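You operate a simulated robot arm through the tools that you are given. There is no shell and no other tool.

You run a simulated robot arm. Do the job below in one go: nothing can be reset, and whatever is moved stays where it is left.

JOB
Brake the turntable, seal the teal band and stand the blue stack in the gap on the dark strip.
Fine: hold seal till the amber lamp lights; free the brake again; the other two stacks, band knob and pull screw stay.

It is judged by the outcome, as a careful person would: the job done as asked, and still so three seconds after it is handed in. It fails if anything else is knocked over, pushed out of place, dropped, spilled or broken. A push-on lid holds only when it is set on centred and level and pressed home; a screw cap is set on level and turned clockwise until tight.

ROBOT AND FRAMES
A 7-joint arm with a two-finger parallel gripper, fixed in place. Base frame: the origin is at the foot of the arm, x ahead of it, y to its left, z up. Readings come in mm, degrees, newtons and seconds.
Its first joint turns from -166.0 to 166.0 degrees. Payload 4.4 kg.
Tool frame: the origin (TCP) lies between the finger pads and is the grasp point; the fingertips stand 23 mm ahead of it; z points along the fingers, y is the line along which they close. Largest opening 94 mm; finger width 38, thickness 10; the body of the gripper, 54 by 96 mm, starts 39 mm behind the TCP.
Orientation is that of the tool frame in the base frame, as a unit quaternion [w, x, y, z]. With the fingers straight down and closing along the base's y, the tool's x points along the base's -x, its y along +y and its z along -z.

CONTROLS
- The arm moves only by the tool nudge_tool. Its argument "plan" is a list of rows, each a list of 7 numbers: the shift along the tool's x, y, z in mm, then the turn, a rotation vector about the tool's x, y, z in degrees, then the opening, from 0 (shut) to 1 (fully open). In form: [[dx, dy, dz, ax, ay, az, gripper], ...]. A call has 1 to 20 rows; each row is the pose to reach, as a shift and turn from the pose commanded when the call began, along the tool's axes at that moment. Each row takes 0.2 s and may step no farther than 50 mm and 8.6 degrees from the row before; otherwise, or with a gripper value out of range, the whole call is refused. A pose out of reach is approached as far as the arm can. The call stops where the force on the tool passes 40 N (or 10 N more than at its start, if that is more) or the arm is blocked; 0.2 s more then pass. The fingers move at their own pace (about 72 mm/s each) and stop on an object; they squeeze with about 34 N. The grip force told is the motor's: it shows also when the fingers shut on nothing. Time passes only in rows, and 0.2 s behind the last, so rows that repeat a pose let the fingers close. The reply holds the time, the measured pose of the TCP, the force on the tool along the base axes, the opening and the grip force, in the units named above and with some noise, with the torque about the TCP (base axes, N m) and any sound that the robot's microphone picked up.
- Cameras (640 x 400 px; columns grow to the right, rows downward): "scene" is fixed at [224.1, -514.8, 1410.1]; the picture's right is [0.82, -0.57, 0.00], its down [-0.17, -0.24, -0.96] and it looks along [0.54, 0.79, -0.29] (base axes); focal length 331 px, centre (320, 200). "wrist" rides on the gripper at [86, 16, -74] in the tool frame; the picture's right is [-0.18, 0.98, 0.00], its down [-0.58, -0.11, -0.81] and it looks along [-0.79, -0.15, 0.59] (tool axes); focal length 243 px, centre (320, 200). There is no depth. A picture from a camera that has moved, and an enlarged one, comes with that camera's place and axes in the base frame and with its lens. The place of the scene camera against the robot may be out by one fixed shift of up to 25 mm in any direction.
- get_image(camera): a new picture of that camera. It takes no simulated time.
- enlarge(camera, box): a new picture of the part [left, top, right, bottom] of that camera's present view, enlarged. It takes no simulated time.
- sign_off(): hands the job in; it is judged then, once.

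Places have to be worked out from the pictures, the camera data and where the tool is seen. Open the gripper and draw the arm clear of the work before you hand the job in, unless the task says otherwise.

The tools are called after ">>>" as name(argument=value, ...) on one line, values as JSON. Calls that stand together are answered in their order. nudge_tool: Moves the arm, as the interface text tells. Its arguments: {"type":"object","properties":{"plan":{"type":"array","items":{"type":"array","items":{"type":"number"}}}},"required":["plan"]} The other tools are called the same way: get_image (camera) takes a picture; enlarge (camera, box) takes an enlarged picture of a part of a camera's view; sign_off () hands the job in.

At the start:

```text
clock: 0.0
position: [681.6, 239.7, 1194.2]
tcp_rot: [0.0, 0.0, 1.0, 0.001]
ft_force: [-0.5, 0.3, -0.7]
torque: [-0.02, 0.01, 0.0]
width: 93.9
grasp_force: 0.0
```

scene: 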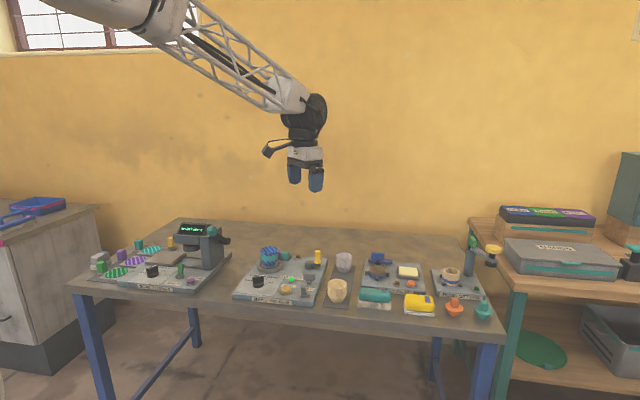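
wrist: 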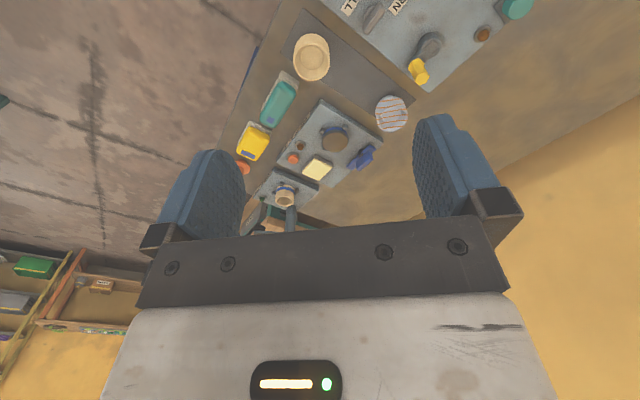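

I start by looking at the scene in detail, enlarging the table parts in the scene camera.

>>> enlarge(camera="scene", box=[70, 210, 240, 310])

>>> enlarge(camera="scene", box=[225, 230, 345, 310])

>>> enlarge(camera="scene", box=[330, 230, 510, 330])

```text
3.76 times, centred on (155, 260) of scene
camera zoom: at [224.1, -514.8, 1410.1], right [0.82, -0.57, 0.0], down [-0.17, -0.24, -0.96], along [0.54, 0.79, -0.29], focal length 1247 px, centre (941, -26)
```

zoom: 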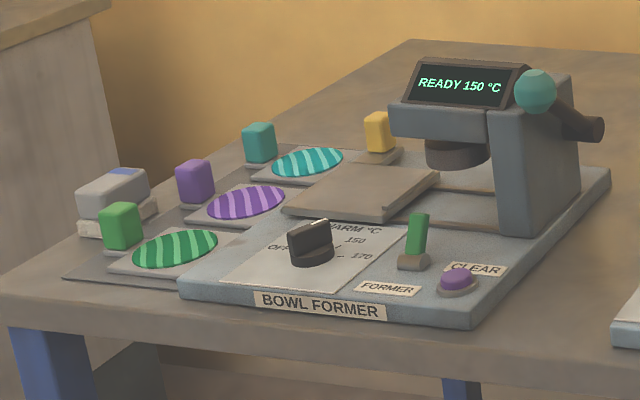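

```text
5.00 times, centred on (285, 270) of scene
camera zoom: at [224.1, -514.8, 1410.1], right [0.82, -0.57, 0.0], down [-0.17, -0.24, -0.96], along [0.54, 0.79, -0.29], focal length 1656 px, centre (495, -150)
```

zoom: 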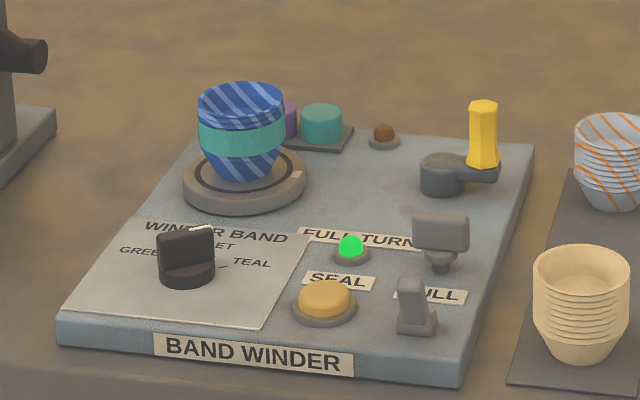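

```text
3.56 times, centred on (420, 280) of scene
camera zoom: at [224.1, -514.8, 1410.1], right [0.82, -0.57, 0.0], down [-0.17, -0.24, -0.96], along [0.54, 0.79, -0.29], focal length 1178 px, centre (-36, -84)
```

zoom: 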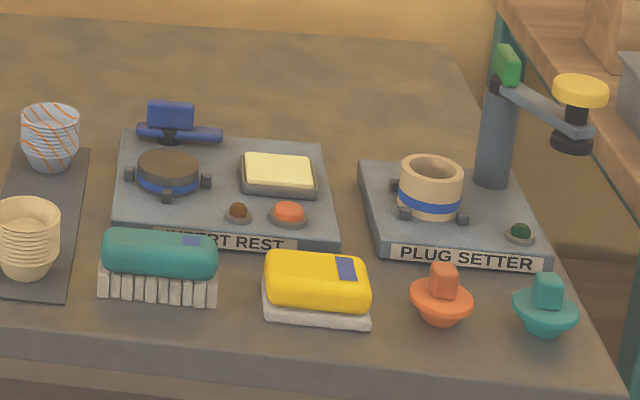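

The gripper is high above the table; triangulating both pictures puts the table top near z≈810 and the band winder near (719, 435). I move to where the wrist camera can look down on the winder, turning the tool about 31° to face it.

>>> nudge_tool(plan=[[10, 23, 25, 0, 0, -5, 1], [20, 46, 50, 0, 0, -10, 1], [30, 69, 75, 0, 0, -15, 1], [40, 92, 100, 0, 0, -20, 1], [50, 115, 125, 0, 0, -26, 1], [59, 136, 150, 0, 0, -31, 1], [59, 136, 150, 0, 0, -31, 1]])

>>> get_image(camera="wrist")

>>> get_image(camera="scene")

```text
clock: 1.6
position: [623.2, 374.0, 1044.5]
tcp_rot: [-0.001, -0.267, 0.964, 0.0]
ft_force: [-0.4, -0.2, -0.8]
torque: [0.01, -0.05, 0.0]
width: 94.0
grasp_force: 0.2
```

```text
taken
camera wrist: at [540.3, 343.7, 1119.9], right [-0.35, 0.94, 0.0], down [0.55, 0.21, 0.81], along [0.76, 0.28, -0.59], focal length 243 px, centre (320, 200)
```

wrist: 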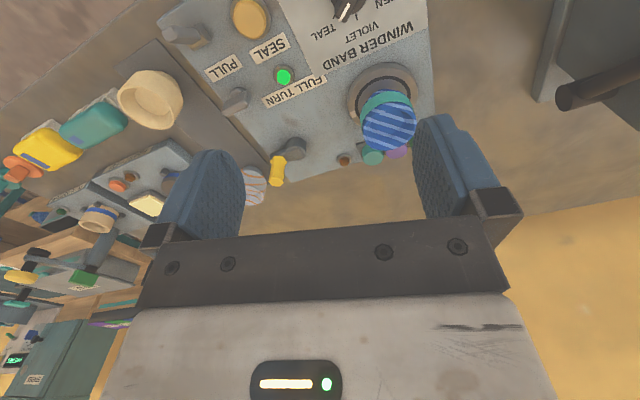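

```text
taken
```

scene: 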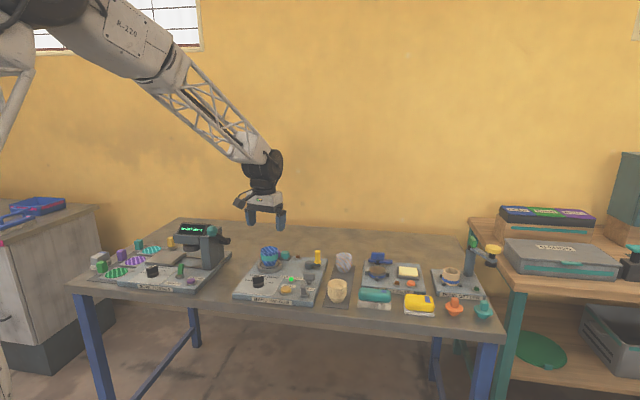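

The winder's seal button and brake side sit at the top edge of the picture, so I back the tool off about 110 mm to bring the whole winder into view.

>>> nudge_tool(plan=[[40, 0, 0, 0, 0, 0, 1], [80, 0, 0, 0, 0, 0, 1], [115, 0, 0, 0, 0, 0, 1], [115, 0, 0, 0, 0, 0, 1]])

>>> get_image(camera="wrist")

>>> enlarge(camera="wrist", box=[180, 0, 440, 163])

```text
clock: 2.6
position: [523.9, 315.3, 1042.6]
tcp_rot: [0.0, -0.267, 0.964, 0.0]
ft_force: [-0.1, 0.1, -0.1]
torque: [-0.01, -0.02, 0.0]
width: 93.9
grasp_force: 0.1
```

```text
taken
camera wrist: at [440.1, 283.9, 1116.7], right [-0.35, 0.94, 0.0], down [0.55, 0.21, 0.81], along [0.76, 0.28, -0.59], focal length 243 px, centre (320, 200)
```

wrist: 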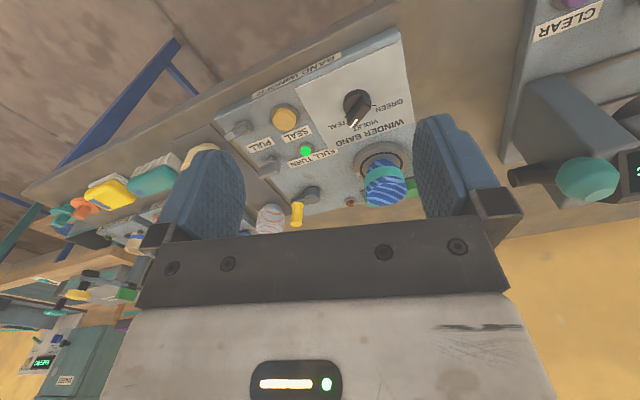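

```text
2.45 times, centred on (310, 82) of wrist
camera zoom: at [440.1, 283.9, 1116.7], right [-0.35, 0.94, 0.0], down [0.55, 0.21, 0.81], along [0.76, 0.28, -0.59], focal length 595 px, centre (344, 491)
```

zoom: 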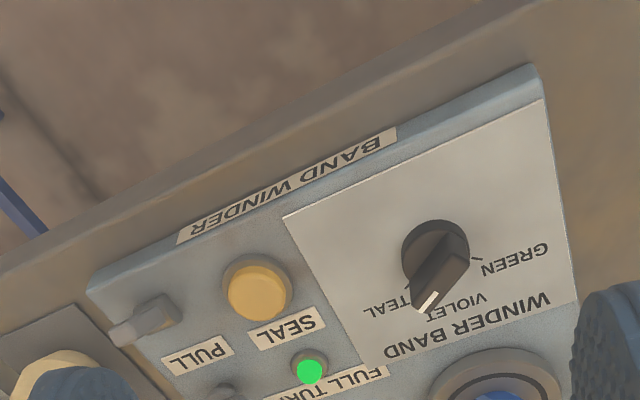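

The picture shows the winder with SEAL button, lit FULL TURN lamp, and two grey fittings by the PULL label; I need to tell the brake lever from the pull screw. I move closer over that corner for a clear look.

>>> nudge_tool(plan=[[-17, -29, 20, 0, 0, 0, 1], [-35, -58, 41, 0, 0, 0, 1], [-52, -87, 61, 0, 0, 0, 1], [-69, -116, 82, 0, 0, 0, 1], [-69, -116, 82, 0, 0, 0, 1]])

>>> get_image(camera="wrist")

>>> enlarge(camera="wrist", box=[200, 0, 456, 160])

>>> enlarge(camera="scene", box=[290, 265, 330, 300])

```text
clock: 3.8
position: [643.7, 253.1, 961.5]
tcp_rot: [0.0, -0.267, 0.964, 0.0]
ft_force: [-0.1, -0.2, -0.5]
torque: [0.01, -0.03, -0.02]
width: 94.0
grasp_force: 0.1
```

```text
taken
camera wrist: at [560.1, 221.1, 1035.8], right [-0.35, 0.94, 0.0], down [0.55, 0.21, 0.81], along [0.76, 0.28, -0.59], focal length 243 px, centre (320, 200)
```

wrist: 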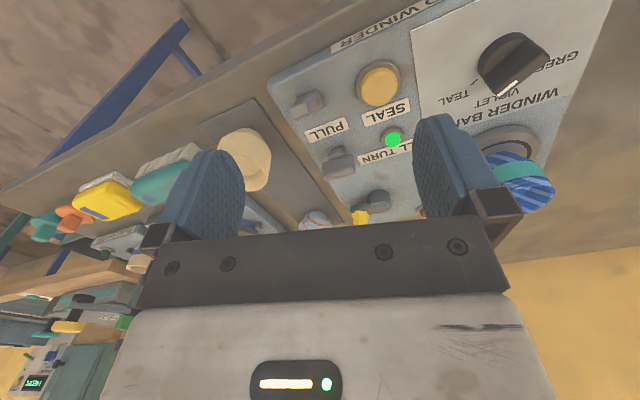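

```text
2.50 times, centred on (328, 80) of wrist
camera zoom: at [560.1, 221.1, 1035.8], right [-0.35, 0.94, 0.0], down [0.55, 0.21, 0.81], along [0.76, 0.28, -0.59], focal length 606 px, centre (300, 500)
```

zoom: 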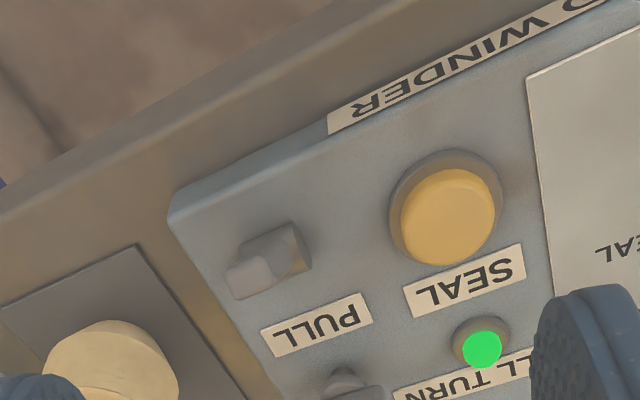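

```text
11.43 times, centred on (310, 282) of scene
camera zoom: at [224.1, -514.8, 1410.1], right [0.82, -0.57, 0.0], down [-0.17, -0.24, -0.96], along [0.54, 0.79, -0.29], focal length 3785 px, centre (434, -743)
```

zoom: 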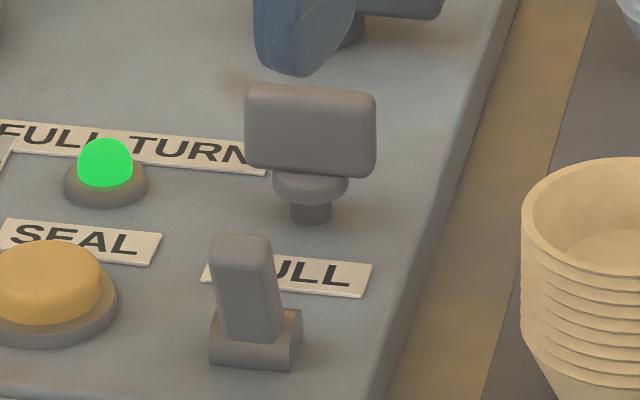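

The wing-headed piece with a threaded shank is evidently the pull screw and the small pivoted lever in front of it looks like the brake, but the yellow-handled arm also needs a look. I shift the camera over the back half of the board.

>>> nudge_tool(plan=[[-30, 18, -15, 0, 0, 0, 1], [-60, 36, -30, 0, 0, 0, 1], [-85, 55, -40, 0, 0, 0, 1], [-85, 55, -40, 0, 0, 0, 1]])

>>> get_image(camera="wrist")

>>> enlarge(camera="wrist", box=[200, 0, 456, 160])

```text
clock: 4.8
position: [687.7, 343.8, 1003.3]
tcp_rot: [0.001, -0.267, 0.964, 0.0]
ft_force: [-1.4, -0.5, -0.1]
torque: [-0.01, 0.07, 0.0]
width: 94.1
grasp_force: 0.1
```

```text
taken
camera wrist: at [604.6, 312.6, 1077.8], right [-0.35, 0.94, 0.0], down [0.55, 0.21, 0.81], along [0.76, 0.28, -0.59], focal length 243 px, centre (320, 200)
```

wrist: 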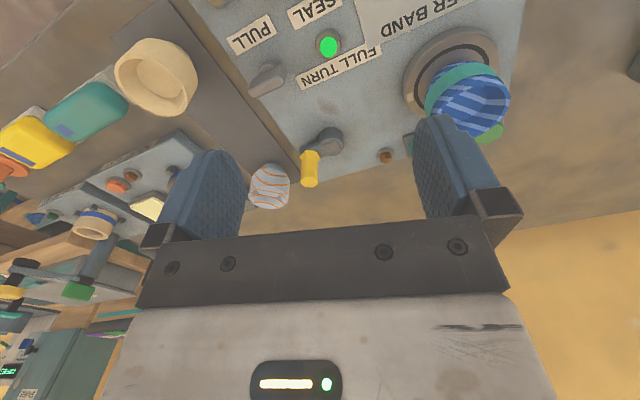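

```text
2.50 times, centred on (328, 80) of wrist
camera zoom: at [604.6, 312.6, 1077.8], right [-0.35, 0.94, 0.0], down [0.55, 0.21, 0.81], along [0.76, 0.28, -0.59], focal length 606 px, centre (300, 500)
```

zoom: 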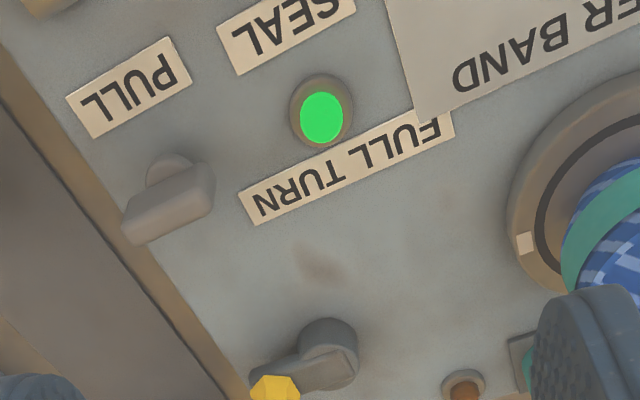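

I see the yellow-handled arm (a crank by its look) beside the amber lamp, plus the turntable with its index mark. I enlarge several details to settle which is the brake.

>>> enlarge(camera="wrist", box=[280, 70, 400, 190])

>>> enlarge(camera="wrist", box=[390, 0, 530, 150])

>>> enlarge(camera="scene", box=[255, 240, 300, 275])

>>> enlarge(camera="scene", box=[295, 245, 335, 275])

```text
3.33 times, centred on (340, 130) of wrist
camera zoom: at [604.6, 312.6, 1077.8], right [-0.35, 0.94, 0.0], down [0.55, 0.21, 0.81], along [0.76, 0.28, -0.59], focal length 809 px, centre (253, 433)
```

zoom: 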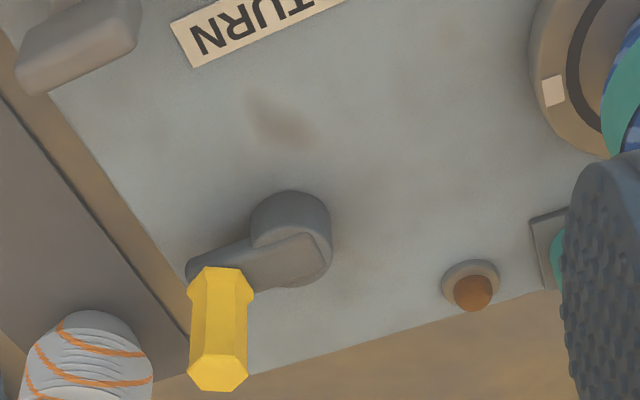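

```text
2.67 times, centred on (460, 75) of wrist
camera zoom: at [604.6, 312.6, 1077.8], right [-0.35, 0.94, 0.0], down [0.55, 0.21, 0.81], along [0.76, 0.28, -0.59], focal length 647 px, centre (-53, 533)
```

zoom: 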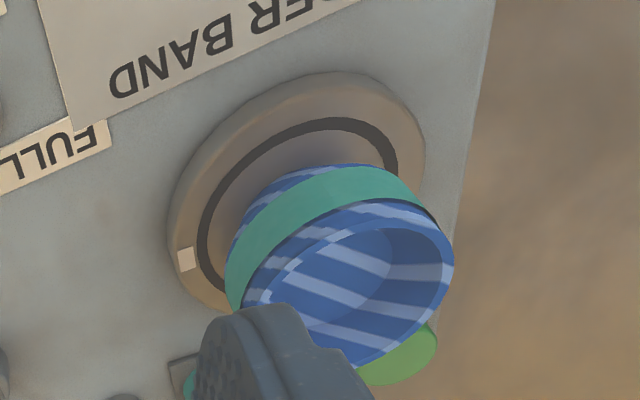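

```text
11.43 times, centred on (278, 258) of scene
camera zoom: at [224.1, -514.8, 1410.1], right [0.82, -0.57, 0.0], down [-0.17, -0.24, -0.96], along [0.54, 0.79, -0.29], focal length 3785 px, centre (806, -457)
```

zoom: 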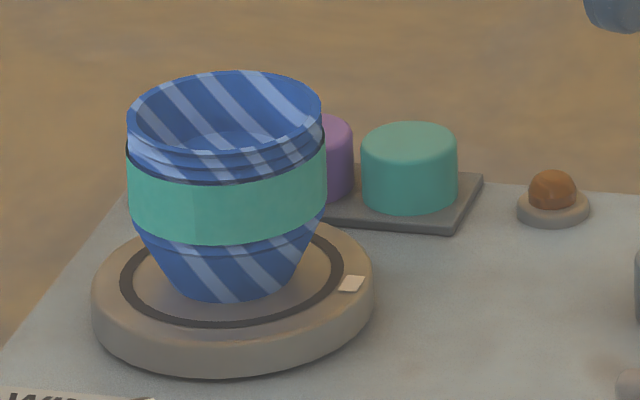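

```text
13.33 times, centred on (315, 260) of scene
camera zoom: at [224.1, -514.8, 1410.1], right [0.82, -0.57, 0.0], down [-0.17, -0.24, -0.96], along [0.54, 0.79, -0.29], focal length 4416 px, centre (387, -600)
```

zoom: 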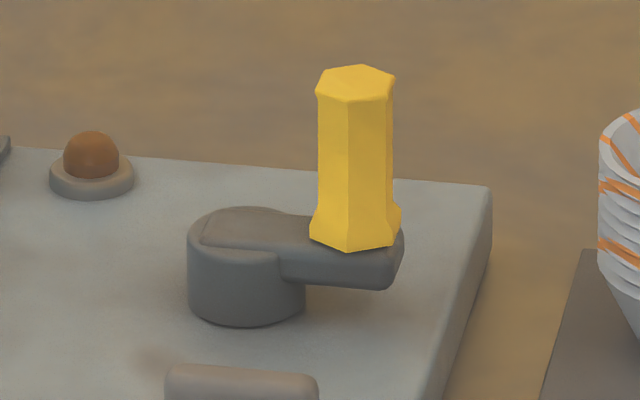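

The yellow arm is a crank, so the small grey pivoted lever must be the brake. To see which way it leans, I turn the tool about 65° and look at it sideways, along its pivot.

>>> nudge_tool(plan=[[8, -4, 8, 0, 0, 8.2, 1], [15, -8, 17, 0, 0, 16.4, 1], [23, -12, 25, 0, 0, 24.6, 1], [31, -16, 33, 0, 0, 32.8, 1], [38, -20, 42, 0, 0, 41, 1], [46, -24, 50, 0, 0, 49.2, 1], [54, -28, 59, 0, 0, 57.4, 1], [61, -32, 67, 0, 0, 65, 1], [61, -32, 67, 0, 0, 65, 1]])

>>> get_image(camera="wrist")

>>> enlarge(camera="wrist", box=[200, 0, 440, 150])

```text
clock: 6.8
position: [652.2, 285.3, 935.6]
tcp_rot: [0.0, 0.293, 0.956, 0.0]
ft_force: [-0.3, 0.9, -0.4]
torque: [0.01, 0.04, 0.0]
width: 94.2
grasp_force: 0.0
```

```text
taken
camera wrist: at [589.6, 346.4, 1010.4], right [0.7, 0.71, 0.0], down [0.42, -0.42, 0.81], along [0.57, -0.57, -0.59], focal length 243 px, centre (320, 200)
```

wrist: 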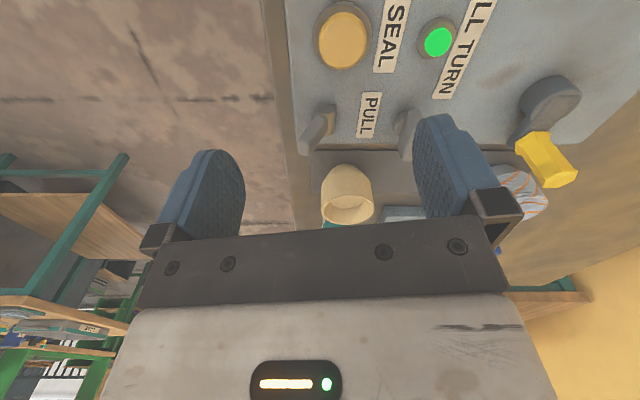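

```text
2.67 times, centred on (320, 75) of wrist
camera zoom: at [589.6, 346.4, 1010.4], right [0.7, 0.71, 0.0], down [0.42, -0.42, 0.81], along [0.57, -0.57, -0.59], focal length 647 px, centre (320, 533)
```

zoom: 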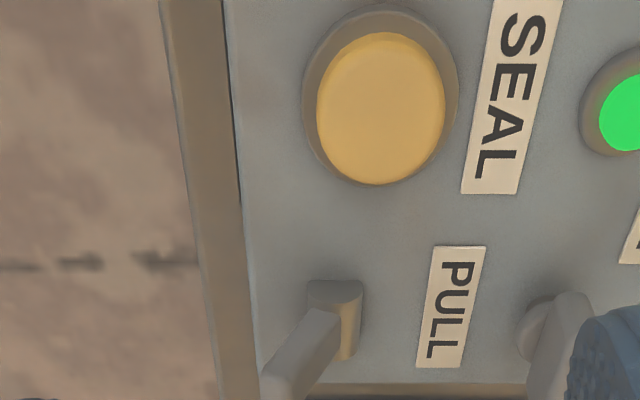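

The side view shows the lever leaning toward the front edge (pivot at about x=685, y=258; tip at about x=674, y=247, z≈866), with the pull screw about 70 mm behind it. I close the fingers, line the closing direction up with the lever's swing, and go in front of the lever, still above it.

>>> nudge_tool(plan=[[-12, -16, 0, 0, 0, 4, 0], [-24, -32, 0, 0, 0, 8, 0], [-36, -48.5, 0, 0, 0, 10.9, 0], [-36, -48.5, 15, 0, 0, 10.9, 0], [-36, -48.5, 30, 0, 0, 10.9, 0], [-36, -48.5, 30, 0, 0, 10.9, 0]])

>>> get_image(camera="wrist")

>>> enlarge(camera="scene", box=[270, 240, 350, 310])

```text
clock: 8.2
position: [653.4, 225.7, 905.9]
tcp_rot: [0.0, 0.382, 0.924, 0.0]
ft_force: [-0.6, 0.3, -0.6]
torque: [0.0, 0.02, -0.02]
width: 0.0
grasp_force: 34.2
```

```text
taken
camera wrist: at [604.2, 296.7, 980.2], right [0.82, 0.57, 0.0], down [0.33, -0.49, 0.81], along [0.46, -0.66, -0.59], focal length 243 px, centre (320, 200)
```

wrist: 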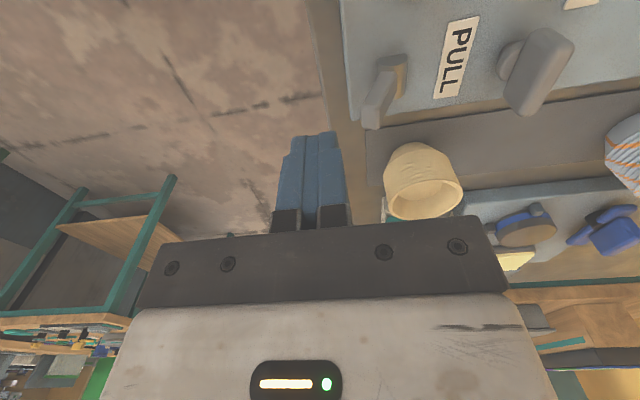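

```text
5.71 times, centred on (310, 275) of scene
camera zoom: at [224.1, -514.8, 1410.1], right [0.82, -0.57, 0.0], down [-0.17, -0.24, -0.96], along [0.54, 0.79, -0.29], focal length 1892 px, centre (377, -229)
```

zoom: 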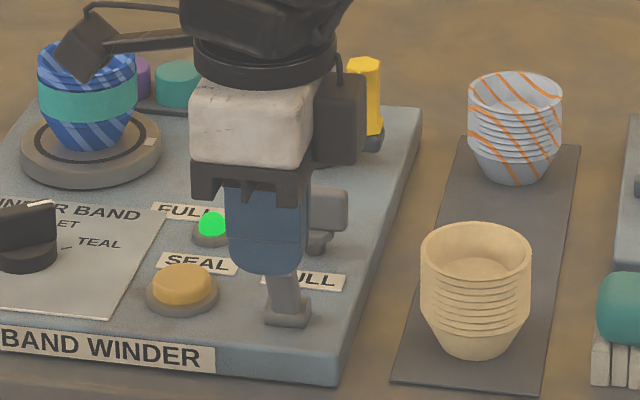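

The closed fingertips are about 15 mm in front of the lever, clear of everything. I lower them to mid-lever height (tip z≈845) and push gently backward in small steps.

>>> nudge_tool(plan=[[0, 0, 18, 0, 0, 0, 0], [0, 0, 36, 0, 0, 0, 0], [0, 6, 36, 0, 0, 0, 0], [0, 12, 36, 0, 0, 0, 0], [0, 17, 36, 0, 0, 0, 0], [0, 22, 36, 0, 0, 0, 0], [0, 27, 36, 0, 0, 0, 0], [0, 32, 36, 0, 0, 0, 0], [0, 36, 36, 0, 0, 0, 0]])

>>> get_image(camera="wrist")

>>> enlarge(camera="scene", box=[270, 240, 350, 310])

```text
clock: 9.9
position: [677.2, 246.5, 871.7]
tcp_rot: [0.002, 0.382, 0.924, 0.002]
ft_force: [-1.2, 2.8, 7.2]
torque: [0.12, -0.03, 0.04]
width: 0.1
grasp_force: 34.6
stopped in row 8: the force on the tool passed its limit at 50 N (the readings are from after the stop); the commanded pose is now the measured one
```

```text
taken
camera wrist: at [626.1, 318.0, 946.3], right [0.82, 0.57, 0.01], down [0.33, -0.49, 0.81], along [0.46, -0.66, -0.59], focal length 243 px, centre (320, 200)
```

wrist: 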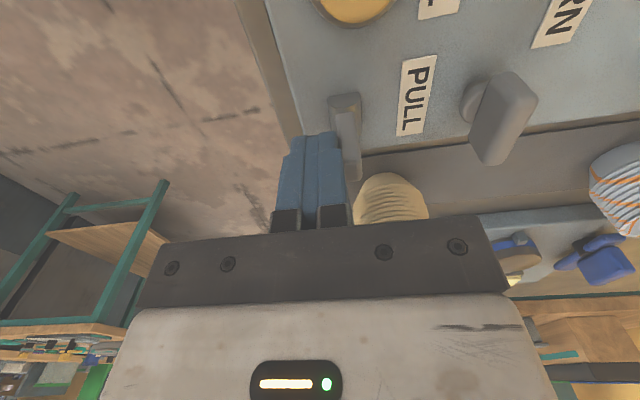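

```text
5.71 times, centred on (310, 275) of scene
camera zoom: at [224.1, -514.8, 1410.1], right [0.82, -0.57, 0.0], down [-0.17, -0.24, -0.96], along [0.54, 0.79, -0.29], focal length 1892 px, centre (377, -229)
```

zoom: 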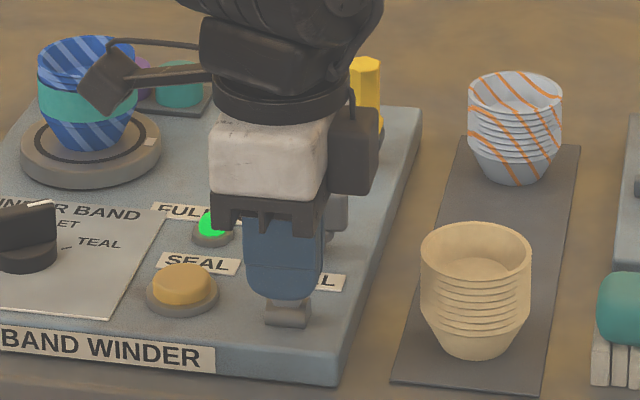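

The push stopped on force with the fingers about 31 mm further back; the lever now looks upright. I enlarge the view to see the lever's present state.

>>> enlarge(camera="wrist", box=[270, 70, 430, 210])

>>> enlarge(camera="scene", box=[295, 270, 330, 300])

```text
2.86 times, centred on (350, 140) of wrist
camera zoom: at [626.1, 318.0, 946.3], right [0.82, 0.57, 0.01], down [0.33, -0.49, 0.81], along [0.46, -0.66, -0.59], focal length 693 px, centre (234, 371)
```

zoom: 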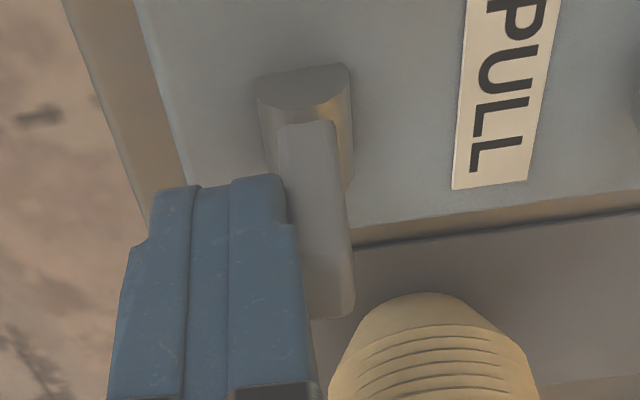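

```text
13.33 times, centred on (312, 285) of scene
camera zoom: at [224.1, -514.8, 1410.1], right [0.82, -0.57, 0.0], down [-0.17, -0.24, -0.96], along [0.54, 0.79, -0.29], focal length 4416 px, centre (420, -933)
```

zoom: 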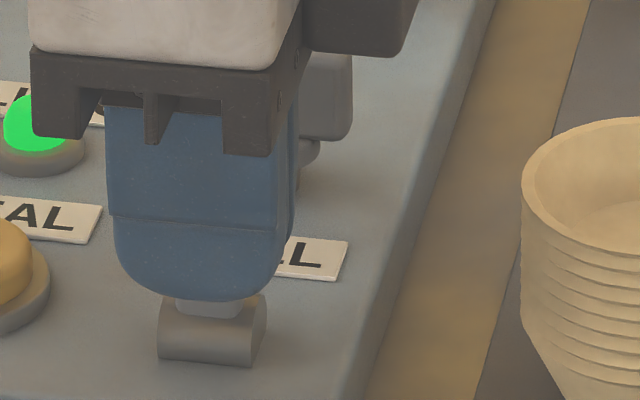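

The lever now stands about vertical and the force has relaxed, so it likely stiffens near mid-swing. I keep pushing backward more slowly, 2 mm per step.

>>> nudge_tool(plan=[[0, 2, 0, 0, 0, 0, 0], [0, 4, 0, 0, 0, 0, 0], [0, 6, 0, 0, 0, 0, 0], [0, 8, 0, 0, 0, 0, 0], [0, 10, 0, 0, 0, 0, 0], [0, 12, 0, 0, 0, 0, 0]])

>>> enlarge(camera="wrist", box=[270, 70, 430, 210])

```text
clock: 11.3
position: [684.0, 254.3, 870.9]
tcp_rot: [0.001, 0.381, 0.924, 0.001]
ft_force: [-16.6, -25.5, 7.8]
torque: [-0.54, 0.32, -0.22]
width: 0.0
grasp_force: 34.0
heard: click
```

```text
2.86 times, centred on (350, 140) of wrist
camera zoom: at [633.8, 325.7, 946.0], right [0.82, 0.57, 0.0], down [0.33, -0.49, 0.81], along [0.46, -0.66, -0.59], focal length 693 px, centre (234, 371)
```

zoom: 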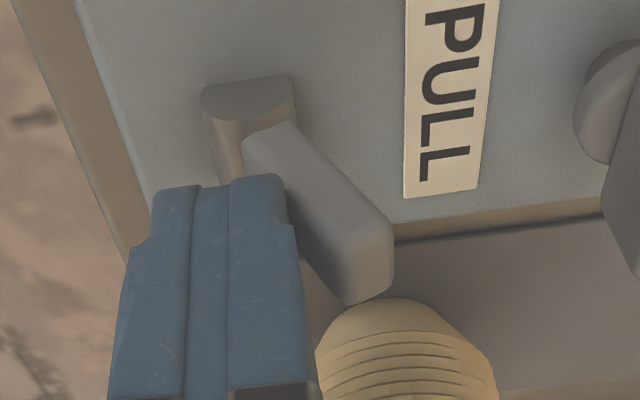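

A click was heard and the lever now leans back: the brake should be on. I back the fingers off, rise, and move above the SEAL button (about x=648, y=309).

>>> nudge_tool(plan=[[0, -6, 0, 0, 0, 0, 0], [0, -13, 0, 0, 0, 0, 0], [0, -13, -17, 0, 0, 0, 0], [0, -13, -34, 0, 0, 0, 0], [32, 0, -34, 0, 0, 0, 0], [64, 13.5, -34, 0, 0, 0, 0], [64, 13.5, -34, 0, 0, 0, 0]])

>>> get_image(camera="wrist")

>>> enlarge(camera="scene", box=[270, 240, 350, 310])

```text
clock: 12.9
position: [649.1, 307.6, 906.3]
tcp_rot: [0.002, 0.382, 0.924, 0.001]
ft_force: [-0.3, 0.7, -0.1]
torque: [0.03, 0.01, 0.01]
width: 0.0
grasp_force: 34.4
```

```text
taken
camera wrist: at [599.2, 380.3, 980.5], right [0.82, 0.57, 0.0], down [0.33, -0.49, 0.81], along [0.46, -0.66, -0.59], focal length 243 px, centre (320, 200)
```

wrist: 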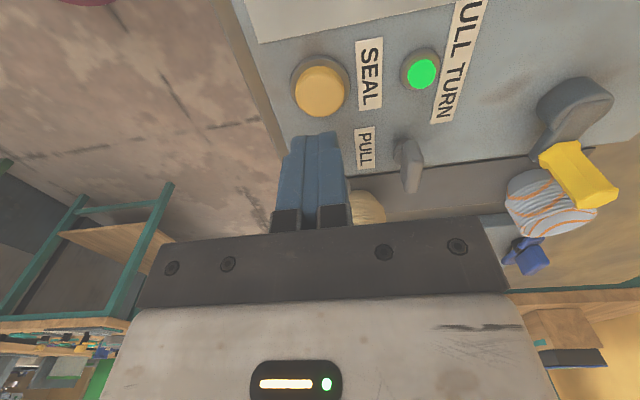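

```text
5.71 times, centred on (310, 275) of scene
camera zoom: at [224.1, -514.8, 1410.1], right [0.82, -0.57, 0.0], down [-0.17, -0.24, -0.96], along [0.54, 0.79, -0.29], focal length 1892 px, centre (377, -229)
```

zoom: 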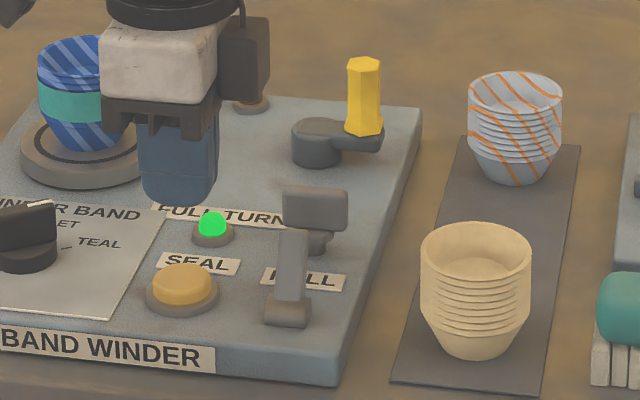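

The lever stays back and the fingertips are centred over the SEAL button. I turn the tool about 35° in place so that the wrist camera can see the amber lamp (near x=800, y=485) while I press.

>>> nudge_tool(plan=[[0, 0, 0, 0, 0, -7, 0], [0, 0, 0, 0, 0, -14, 0], [0, 0, 0, 0, 0, -21, 0], [0, 0, 0, 0, 0, -28, 0], [0, 0, 0, 0, 0, -35, 0], [0, 0, 20, 0, 0, -35, 0], [0, 0, 40, 0, 0, -35, 0], [0, 0, 40, 0, 0, -35, 0]])

>>> get_image(camera="wrist")

>>> enlarge(camera="scene", box=[270, 240, 350, 310])

```text
clock: 14.7
position: [648.1, 309.4, 864.9]
tcp_rot: [0.002, 0.087, 0.996, 0.001]
ft_force: [-1.6, -0.4, 0.6]
torque: [0.01, 0.01, -0.02]
width: 0.0
grasp_force: 34.3
```

```text
taken
camera wrist: at [565.4, 339.6, 939.7], right [0.35, 0.94, 0.0], down [0.55, -0.21, 0.81], along [0.76, -0.28, -0.59], focal length 243 px, centre (320, 200)
```

wrist: 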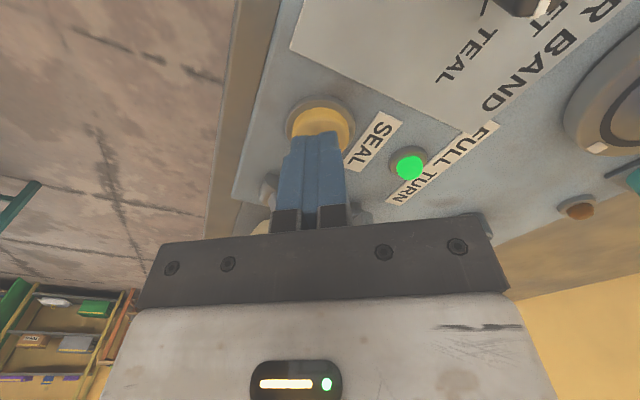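

```text
5.71 times, centred on (310, 275) of scene
camera zoom: at [224.1, -514.8, 1410.1], right [0.82, -0.57, 0.0], down [-0.17, -0.24, -0.96], along [0.54, 0.79, -0.29], focal length 1892 px, centre (377, -229)
```

zoom: 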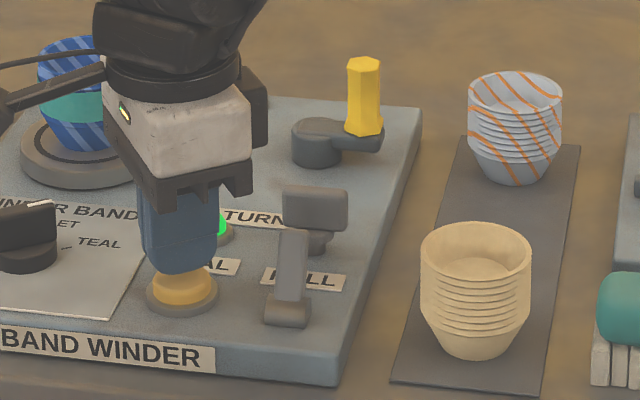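

The fingertips are just over the SEAL button and the amber lamp (unlit) is in view at the right of the wrist picture. I press down slowly in 2 mm steps.

>>> nudge_tool(plan=[[0, 0, 3, 0, 0, 0, 0], [0, 0, 6, 0, 0, 0, 0], [0, 0, 8, 0, 0, 0, 0], [0, 0, 10, 0, 0, 0, 0], [0, 0, 12, 0, 0, 0, 0], [0, 0, 13.5, 0, 0, 0, 0]])

>>> get_image(camera="wrist")

```text
clock: 16.1
position: [650.3, 309.7, 852.3]
tcp_rot: [0.003, 0.086, 0.996, 0.001]
ft_force: [-13.7, -5.7, 32.6]
torque: [-0.07, 0.79, 0.14]
width: 0.1
grasp_force: 33.5
heard: click
```

```text
taken
camera wrist: at [566.3, 339.3, 927.3], right [0.35, 0.94, 0.0], down [0.55, -0.21, 0.81], along [0.76, -0.28, -0.59], focal length 243 px, centre (320, 200)
```

wrist: 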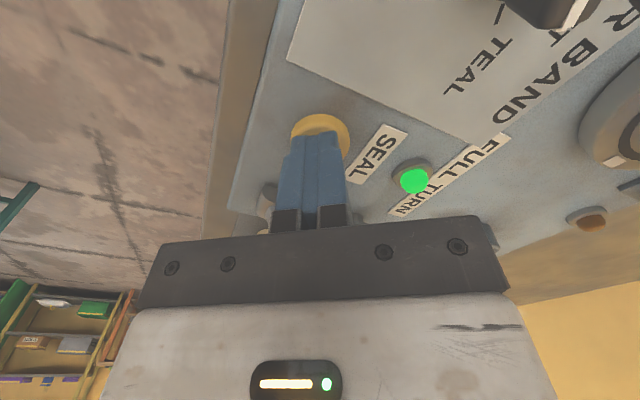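

A click came as the button went in (about 33 N). I hold this pose and watch the amber lamp.

>>> nudge_tool(plan=[[0, 0, 0, 0, 0, 0, 0], [0, 0, 0, 0, 0, 0, 0], [0, 0, 0, 0, 0, 0, 0], [0, 0, 0, 0, 0, 0, 0], [0, 0, 0, 0, 0, 0, 0]])

>>> enlarge(camera="wrist", box=[480, 120, 640, 260])

```text
clock: 17.5
position: [650.1, 309.2, 853.8]
tcp_rot: [0.003, 0.087, 0.996, 0.001]
ft_force: [-6.3, -3.4, 18.1]
torque: [-0.08, 0.45, 0.15]
width: 0.1
grasp_force: 34.1
stopped in row 5: the force on the tool passed its limit at 46 N (the readings are from after the stop); the commanded pose is now the measured one
```

```text
2.86 times, centred on (560, 190) of wrist
camera zoom: at [566.7, 339.6, 927.7], right [0.35, 0.94, 0.01], down [0.55, -0.21, 0.81], along [0.76, -0.28, -0.59], focal length 693 px, centre (-366, 229)
```

zoom: 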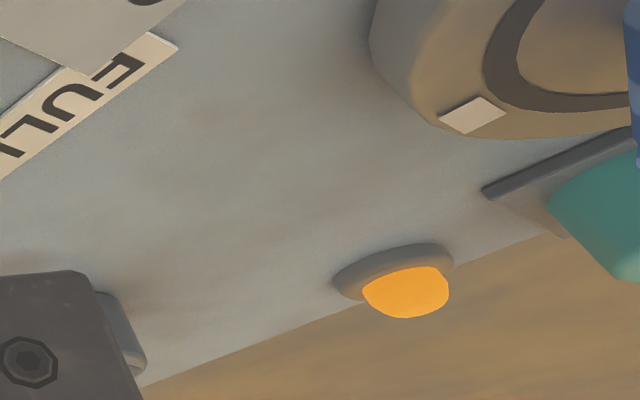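

The amber lamp is lit, so the seal is done. I lift straight off the button and check the lamp and the button again.

>>> nudge_tool(plan=[[0, 0, -8, 0, 0, 0, 0], [0, 0, -20, 0, 0, 0, 0], [0, 0, -40, 0, 0, 0, 0], [0, 0, -55, 0, 0, 0, 0], [0, 0, -55, 0, 0, 0, 0]])

>>> get_image(camera="wrist")

>>> enlarge(camera="scene", box=[250, 235, 350, 310])

```text
clock: 18.7
position: [649.0, 309.1, 906.1]
tcp_rot: [0.002, 0.087, 0.996, 0.001]
ft_force: [-0.2, -0.2, 0.7]
torque: [-0.01, -0.01, 0.01]
width: 0.0
grasp_force: 34.1
```

```text
taken
camera wrist: at [565.3, 338.4, 981.5], right [0.35, 0.94, 0.0], down [0.55, -0.21, 0.81], along [0.76, -0.28, -0.59], focal length 243 px, centre (320, 200)
```

wrist: 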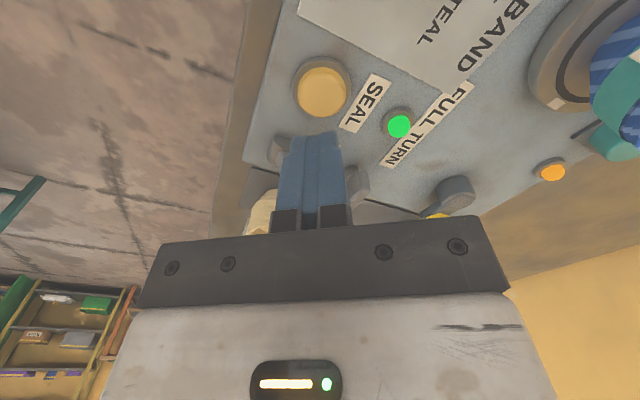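

```text
5.33 times, centred on (300, 272) of scene
camera zoom: at [224.1, -514.8, 1410.1], right [0.82, -0.57, 0.0], down [-0.17, -0.24, -0.96], along [0.54, 0.79, -0.29], focal length 1766 px, centre (427, -187)
```

zoom: 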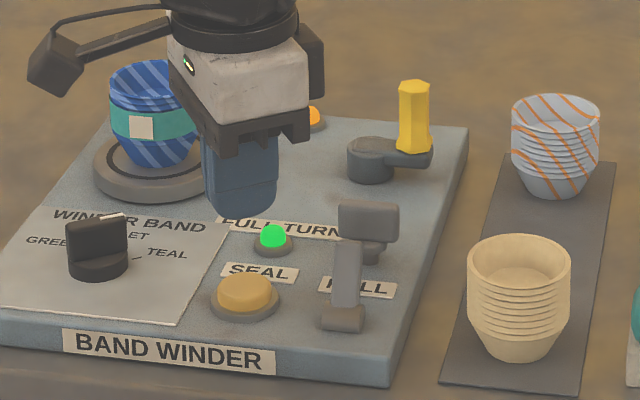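

The amber lamp stays lit and a seal patch now shows on the teal band. Next I free the brake: I turn back, open the fingers to about 50 mm and go above the lever so that one finger can slip behind it, in front of the pull screw.

>>> nudge_tool(plan=[[0, 0, -19, 0, 0, 0, 0], [-9, -9, -19, 0, 0, 7, 0.2], [-18, -17, -19, 0, 0, 14, 0.4], [-27, -26, -19, 0, 0, 21, 0.53], [-36, -35, -19, 0, 0, 28, 0.53], [-46, -44, -19, 0, 0, 35, 0.53], [-46, -44, -19, 0, 0, 35, 0.53]])

>>> get_image(camera="wrist")

>>> enlarge(camera="wrist", box=[230, 50, 430, 210])

>>> enlarge(camera="scene", box=[270, 240, 350, 310])

```text
clock: 20.3
position: [688.1, 256.7, 926.1]
tcp_rot: [0.002, 0.383, 0.924, 0.002]
ft_force: [-0.4, 0.8, -0.4]
torque: [-0.01, -0.01, -0.02]
width: 49.8
grasp_force: 0.0
```

```text
taken
camera wrist: at [637.4, 329.8, 1000.6], right [0.82, 0.57, 0.01], down [0.33, -0.49, 0.81], along [0.46, -0.66, -0.59], focal length 243 px, centre (320, 200)
```

wrist: 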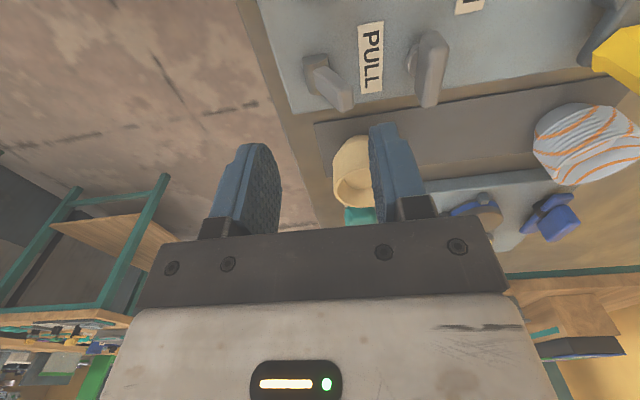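

```text
2.50 times, centred on (330, 130) of wrist
camera zoom: at [637.4, 329.8, 1000.6], right [0.82, 0.57, 0.01], down [0.33, -0.49, 0.81], along [0.46, -0.66, -0.59], focal length 606 px, centre (295, 375)
```

zoom: 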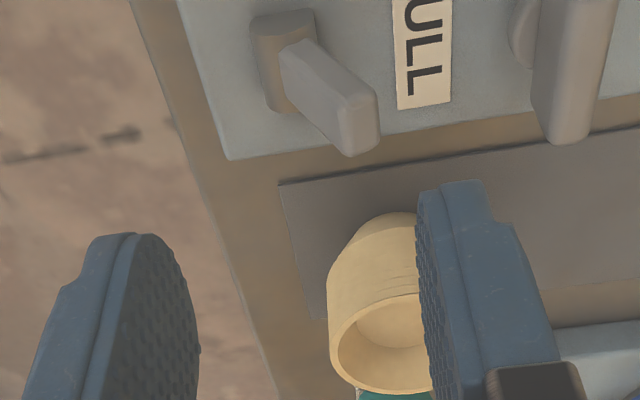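

```text
5.71 times, centred on (310, 275) of scene
camera zoom: at [224.1, -514.8, 1410.1], right [0.82, -0.57, 0.0], down [-0.17, -0.24, -0.96], along [0.54, 0.79, -0.29], focal length 1892 px, centre (377, -229)
```

zoom: 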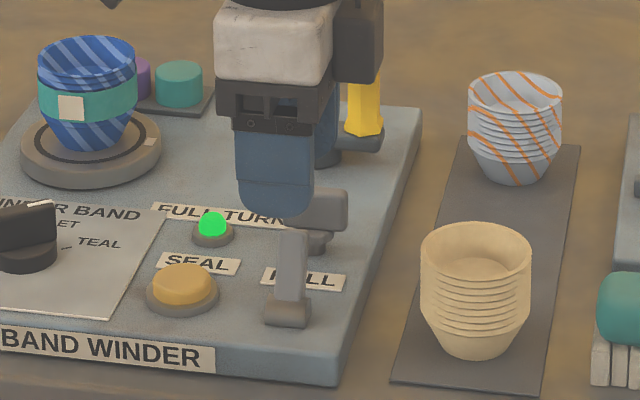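

The lever tip's back face is near 34 mm in front of the pull screw's wing, so a 10 mm finger fits between. I shift 4 mm back and lower the open fingers astride the lever, then check.

>>> nudge_tool(plan=[[0, 4, 10, 0, 0, 0, 0.53], [0, 4, 25, 0, 0, 0, 0.53], [0, 4, 40, 0, 0, 0, 0.53], [0, 4, 55, 0, 0, 0, 0.53], [0, 4, 55, 0, 0, 0, 0.53]])

>>> get_image(camera="wrist")

>>> enlarge(camera="wrist", box=[260, 50, 460, 210])

```text
clock: 21.5
position: [690.4, 261.1, 869.8]
tcp_rot: [0.001, 0.382, 0.924, 0.001]
ft_force: [0.3, -0.3, 0.3]
torque: [0.0, -0.04, -0.04]
width: 50.0
grasp_force: 0.1
```

```text
taken
camera wrist: at [640.0, 332.6, 945.5], right [0.82, 0.57, 0.01], down [0.33, -0.49, 0.81], along [0.46, -0.66, -0.59], focal length 243 px, centre (320, 200)
```

wrist: 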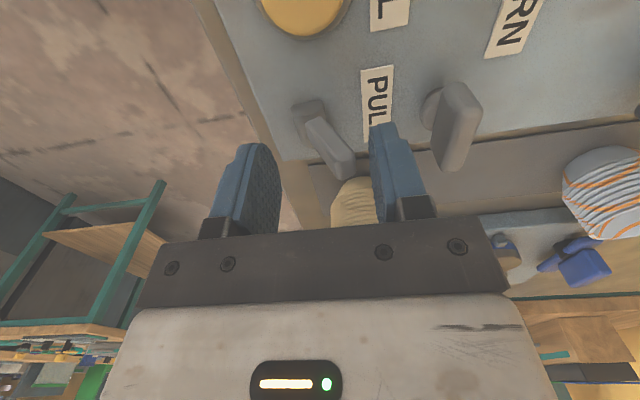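

```text
2.50 times, centred on (360, 130) of wrist
camera zoom: at [640.0, 332.6, 945.5], right [0.82, 0.57, 0.01], down [0.33, -0.49, 0.81], along [0.46, -0.66, -0.59], focal length 606 px, centre (220, 375)
```

zoom: 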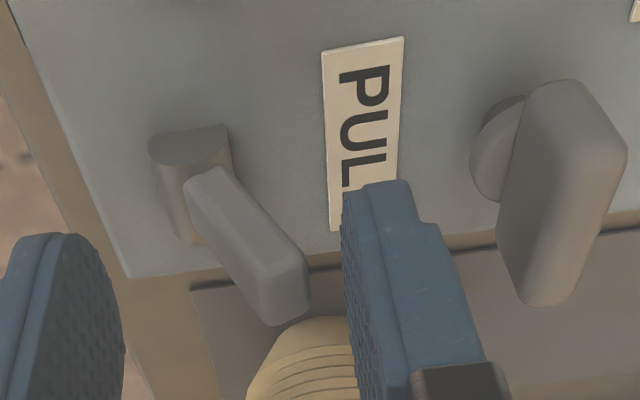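

The back finger sits cleanly between lever and pull screw with no contact. I now draw it forward slowly to swing the lever back to the front (free) position.

>>> nudge_tool(plan=[[0, -5, 0, 0, 0, 0, 0.53], [0, -9, 0, 0, 0, 0, 0.53], [0, -12, 0, 0, 0, 0, 0.53], [0, -15, 0, 0, 0, 0, 0.53], [0, -18, 0, 0, 0, 0, 0.53], [0, -20, 0, 0, 0, 0, 0.53], [0, -22, 0, 0, 0, 0, 0.53], [0, -24, 0, 0, 0, 0, 0.53], [0, -26, 0, 0, 0, 0, 0.53], [0, -28, 0, 0, 0, 0, 0.53], [0, -30, 0, 0, 0, 0, 0.53]])

>>> enlarge(camera="wrist", box=[260, 50, 460, 210])

```text
clock: 23.9
position: [669.2, 239.6, 870.8]
tcp_rot: [0.001, 0.382, 0.924, 0.002]
ft_force: [-0.1, 0.7, -0.9]
torque: [0.02, -0.02, -0.01]
width: 49.9
grasp_force: 0.0
heard: click
```

```text
2.50 times, centred on (360, 130) of wrist
camera zoom: at [618.6, 311.3, 945.5], right [0.82, 0.57, 0.01], down [0.33, -0.49, 0.81], along [0.46, -0.66, -0.59], focal length 606 px, centre (220, 375)
```

zoom: 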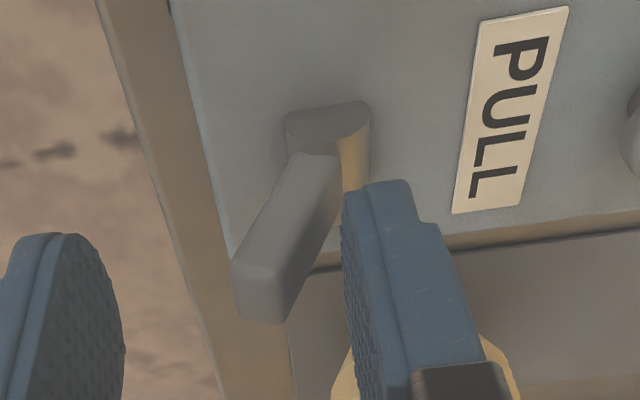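

The lever clicked over to the front again, as it started, so the brake is free. I rise straight up and move above the blue stack (about x=680, y=481), turning the tool so the fingers will close along the board's left–right direction.

>>> nudge_tool(plan=[[0, 0, -30, 0, 0, 0, 0.53], [0, 0, -60, 0, 0, 0, 0.53], [0, 0, -90, 0, 0, 0, 0.7], [14, 15, -90, 0, 0, -7.5, 1], [27, 30, -90, 0, 0, -15, 1], [41, 45, -90, 0, 0, -22.5, 1], [54, 59, -90, 0, 0, -30, 1], [68, 74, -90, 0, 0, -37.5, 1], [81, 89, -90, 0, 0, -45, 1], [95, 104, -90, 0, 0, -52.5, 1], [108, 119, -90, 0, 0, -60, 1], [122, 134, -90, 0, 0, -67.5, 1], [135, 149, -90, 0, 0, -75, 1], [149, 163, -90, 0, 0, -82.5, 1], [162, 178, -90, 0, 0, -90, 1], [162, 178, -90, 0, 0, -90, 1]])

>>> get_image(camera="wrist")

>>> get_image(camera="scene")

```text
clock: 27.3
position: [678.2, 480.5, 960.3]
tcp_rot: [0.003, -0.385, 0.923, 0.0]
ft_force: [-0.6, 0.2, 0.2]
torque: [0.03, 0.0, -0.04]
width: 94.0
grasp_force: 0.0
```

```text
taken
camera wrist: at [605.5, 429.1, 1035.5], right [-0.57, 0.82, 0.0], down [0.48, 0.33, 0.81], along [0.67, 0.46, -0.59], focal length 243 px, centre (320, 200)
```

wrist: 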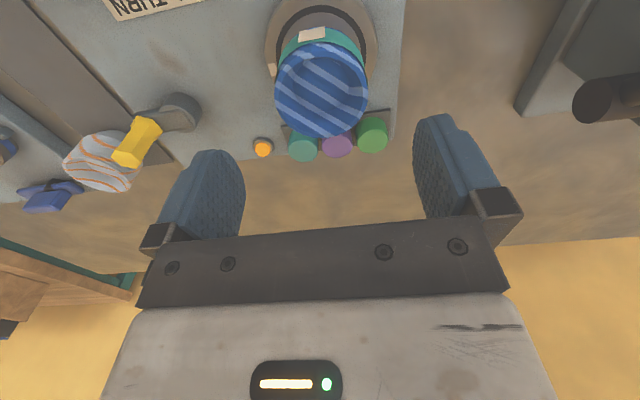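

```text
taken
```

scene: 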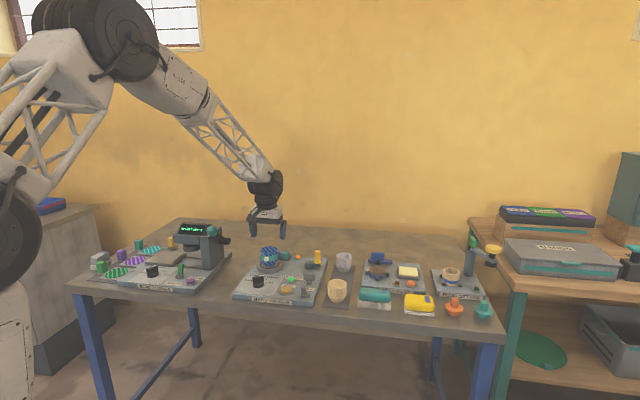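

I enlarge the wrist view to fix the stack's rim and the turntable centre.

>>> enlarge(camera="wrist", box=[220, 0, 440, 160])

>>> enlarge(camera="scene", box=[245, 215, 325, 285])

```text
2.50 times, centred on (330, 80) of wrist
camera zoom: at [605.5, 429.1, 1035.5], right [-0.57, 0.82, 0.0], down [0.48, 0.33, 0.81], along [0.67, 0.46, -0.59], focal length 606 px, centre (295, 500)
```

zoom: 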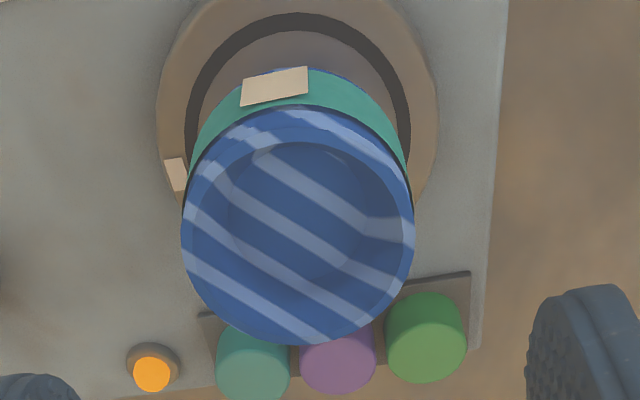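

```text
5.71 times, centred on (285, 250) of scene
camera zoom: at [224.1, -514.8, 1410.1], right [0.82, -0.57, 0.0], down [-0.17, -0.24, -0.96], along [0.54, 0.79, -0.29], focal length 1892 px, centre (520, -86)
```

zoom: 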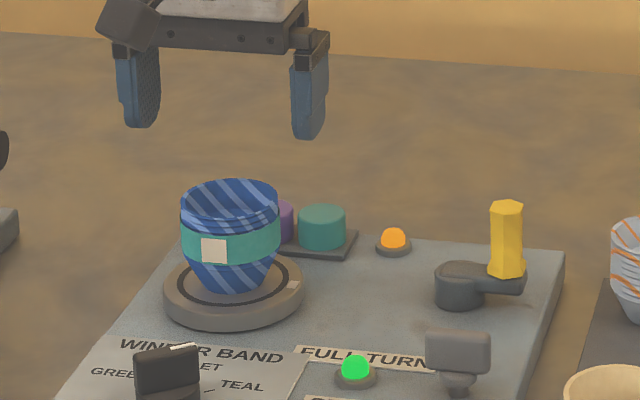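

The rim centre is at about (675, 479), rim height ≈885, diameter ≈61 mm, well centred between the open fingers. I descend most of the way with the fingers wide open and check the picture before going around the stack.

>>> nudge_tool(plan=[[2, 0.5, 15, 0, 0, 0, 1], [2, 0.5, 30, 0, 0, 0, 1], [2, 0.5, 45, 0, 0, 0, 1], [2, 0.5, 45, 0, 0, 0, 1]])

>>> get_image(camera="wrist")

>>> enlarge(camera="scene", box=[245, 215, 325, 285])

```text
clock: 28.3
position: [677.6, 478.7, 917.3]
tcp_rot: [0.002, -0.383, 0.924, 0.0]
ft_force: [-0.6, -0.1, 0.6]
torque: [0.0, -0.03, -0.02]
width: 93.7
grasp_force: 0.1
```

```text
taken
camera wrist: at [604.7, 427.6, 990.9], right [-0.57, 0.82, 0.0], down [0.48, 0.33, 0.81], along [0.67, 0.46, -0.59], focal length 243 px, centre (320, 200)
```

wrist: 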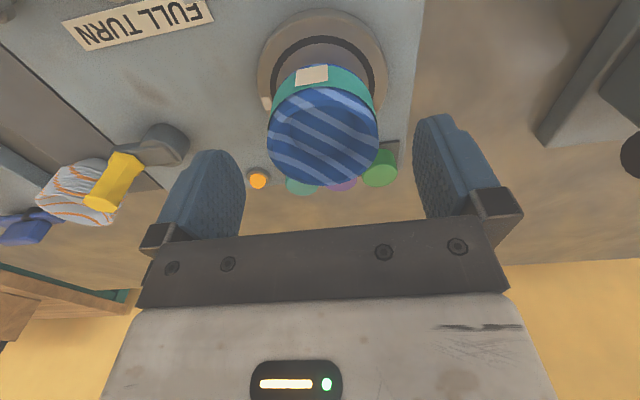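

```text
5.71 times, centred on (285, 250) of scene
camera zoom: at [224.1, -514.8, 1410.1], right [0.82, -0.57, 0.0], down [-0.17, -0.24, -0.96], along [0.54, 0.79, -0.29], focal length 1892 px, centre (520, -86)
```

zoom: 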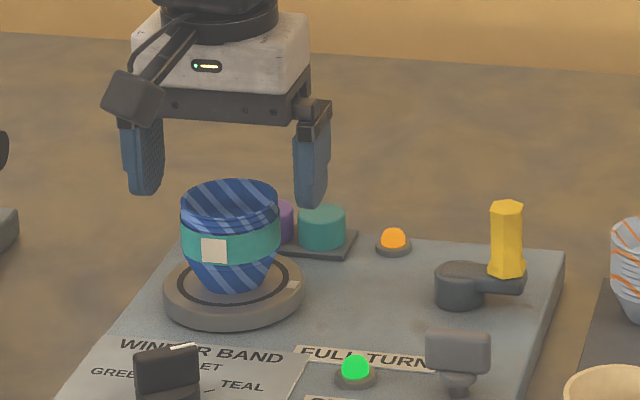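

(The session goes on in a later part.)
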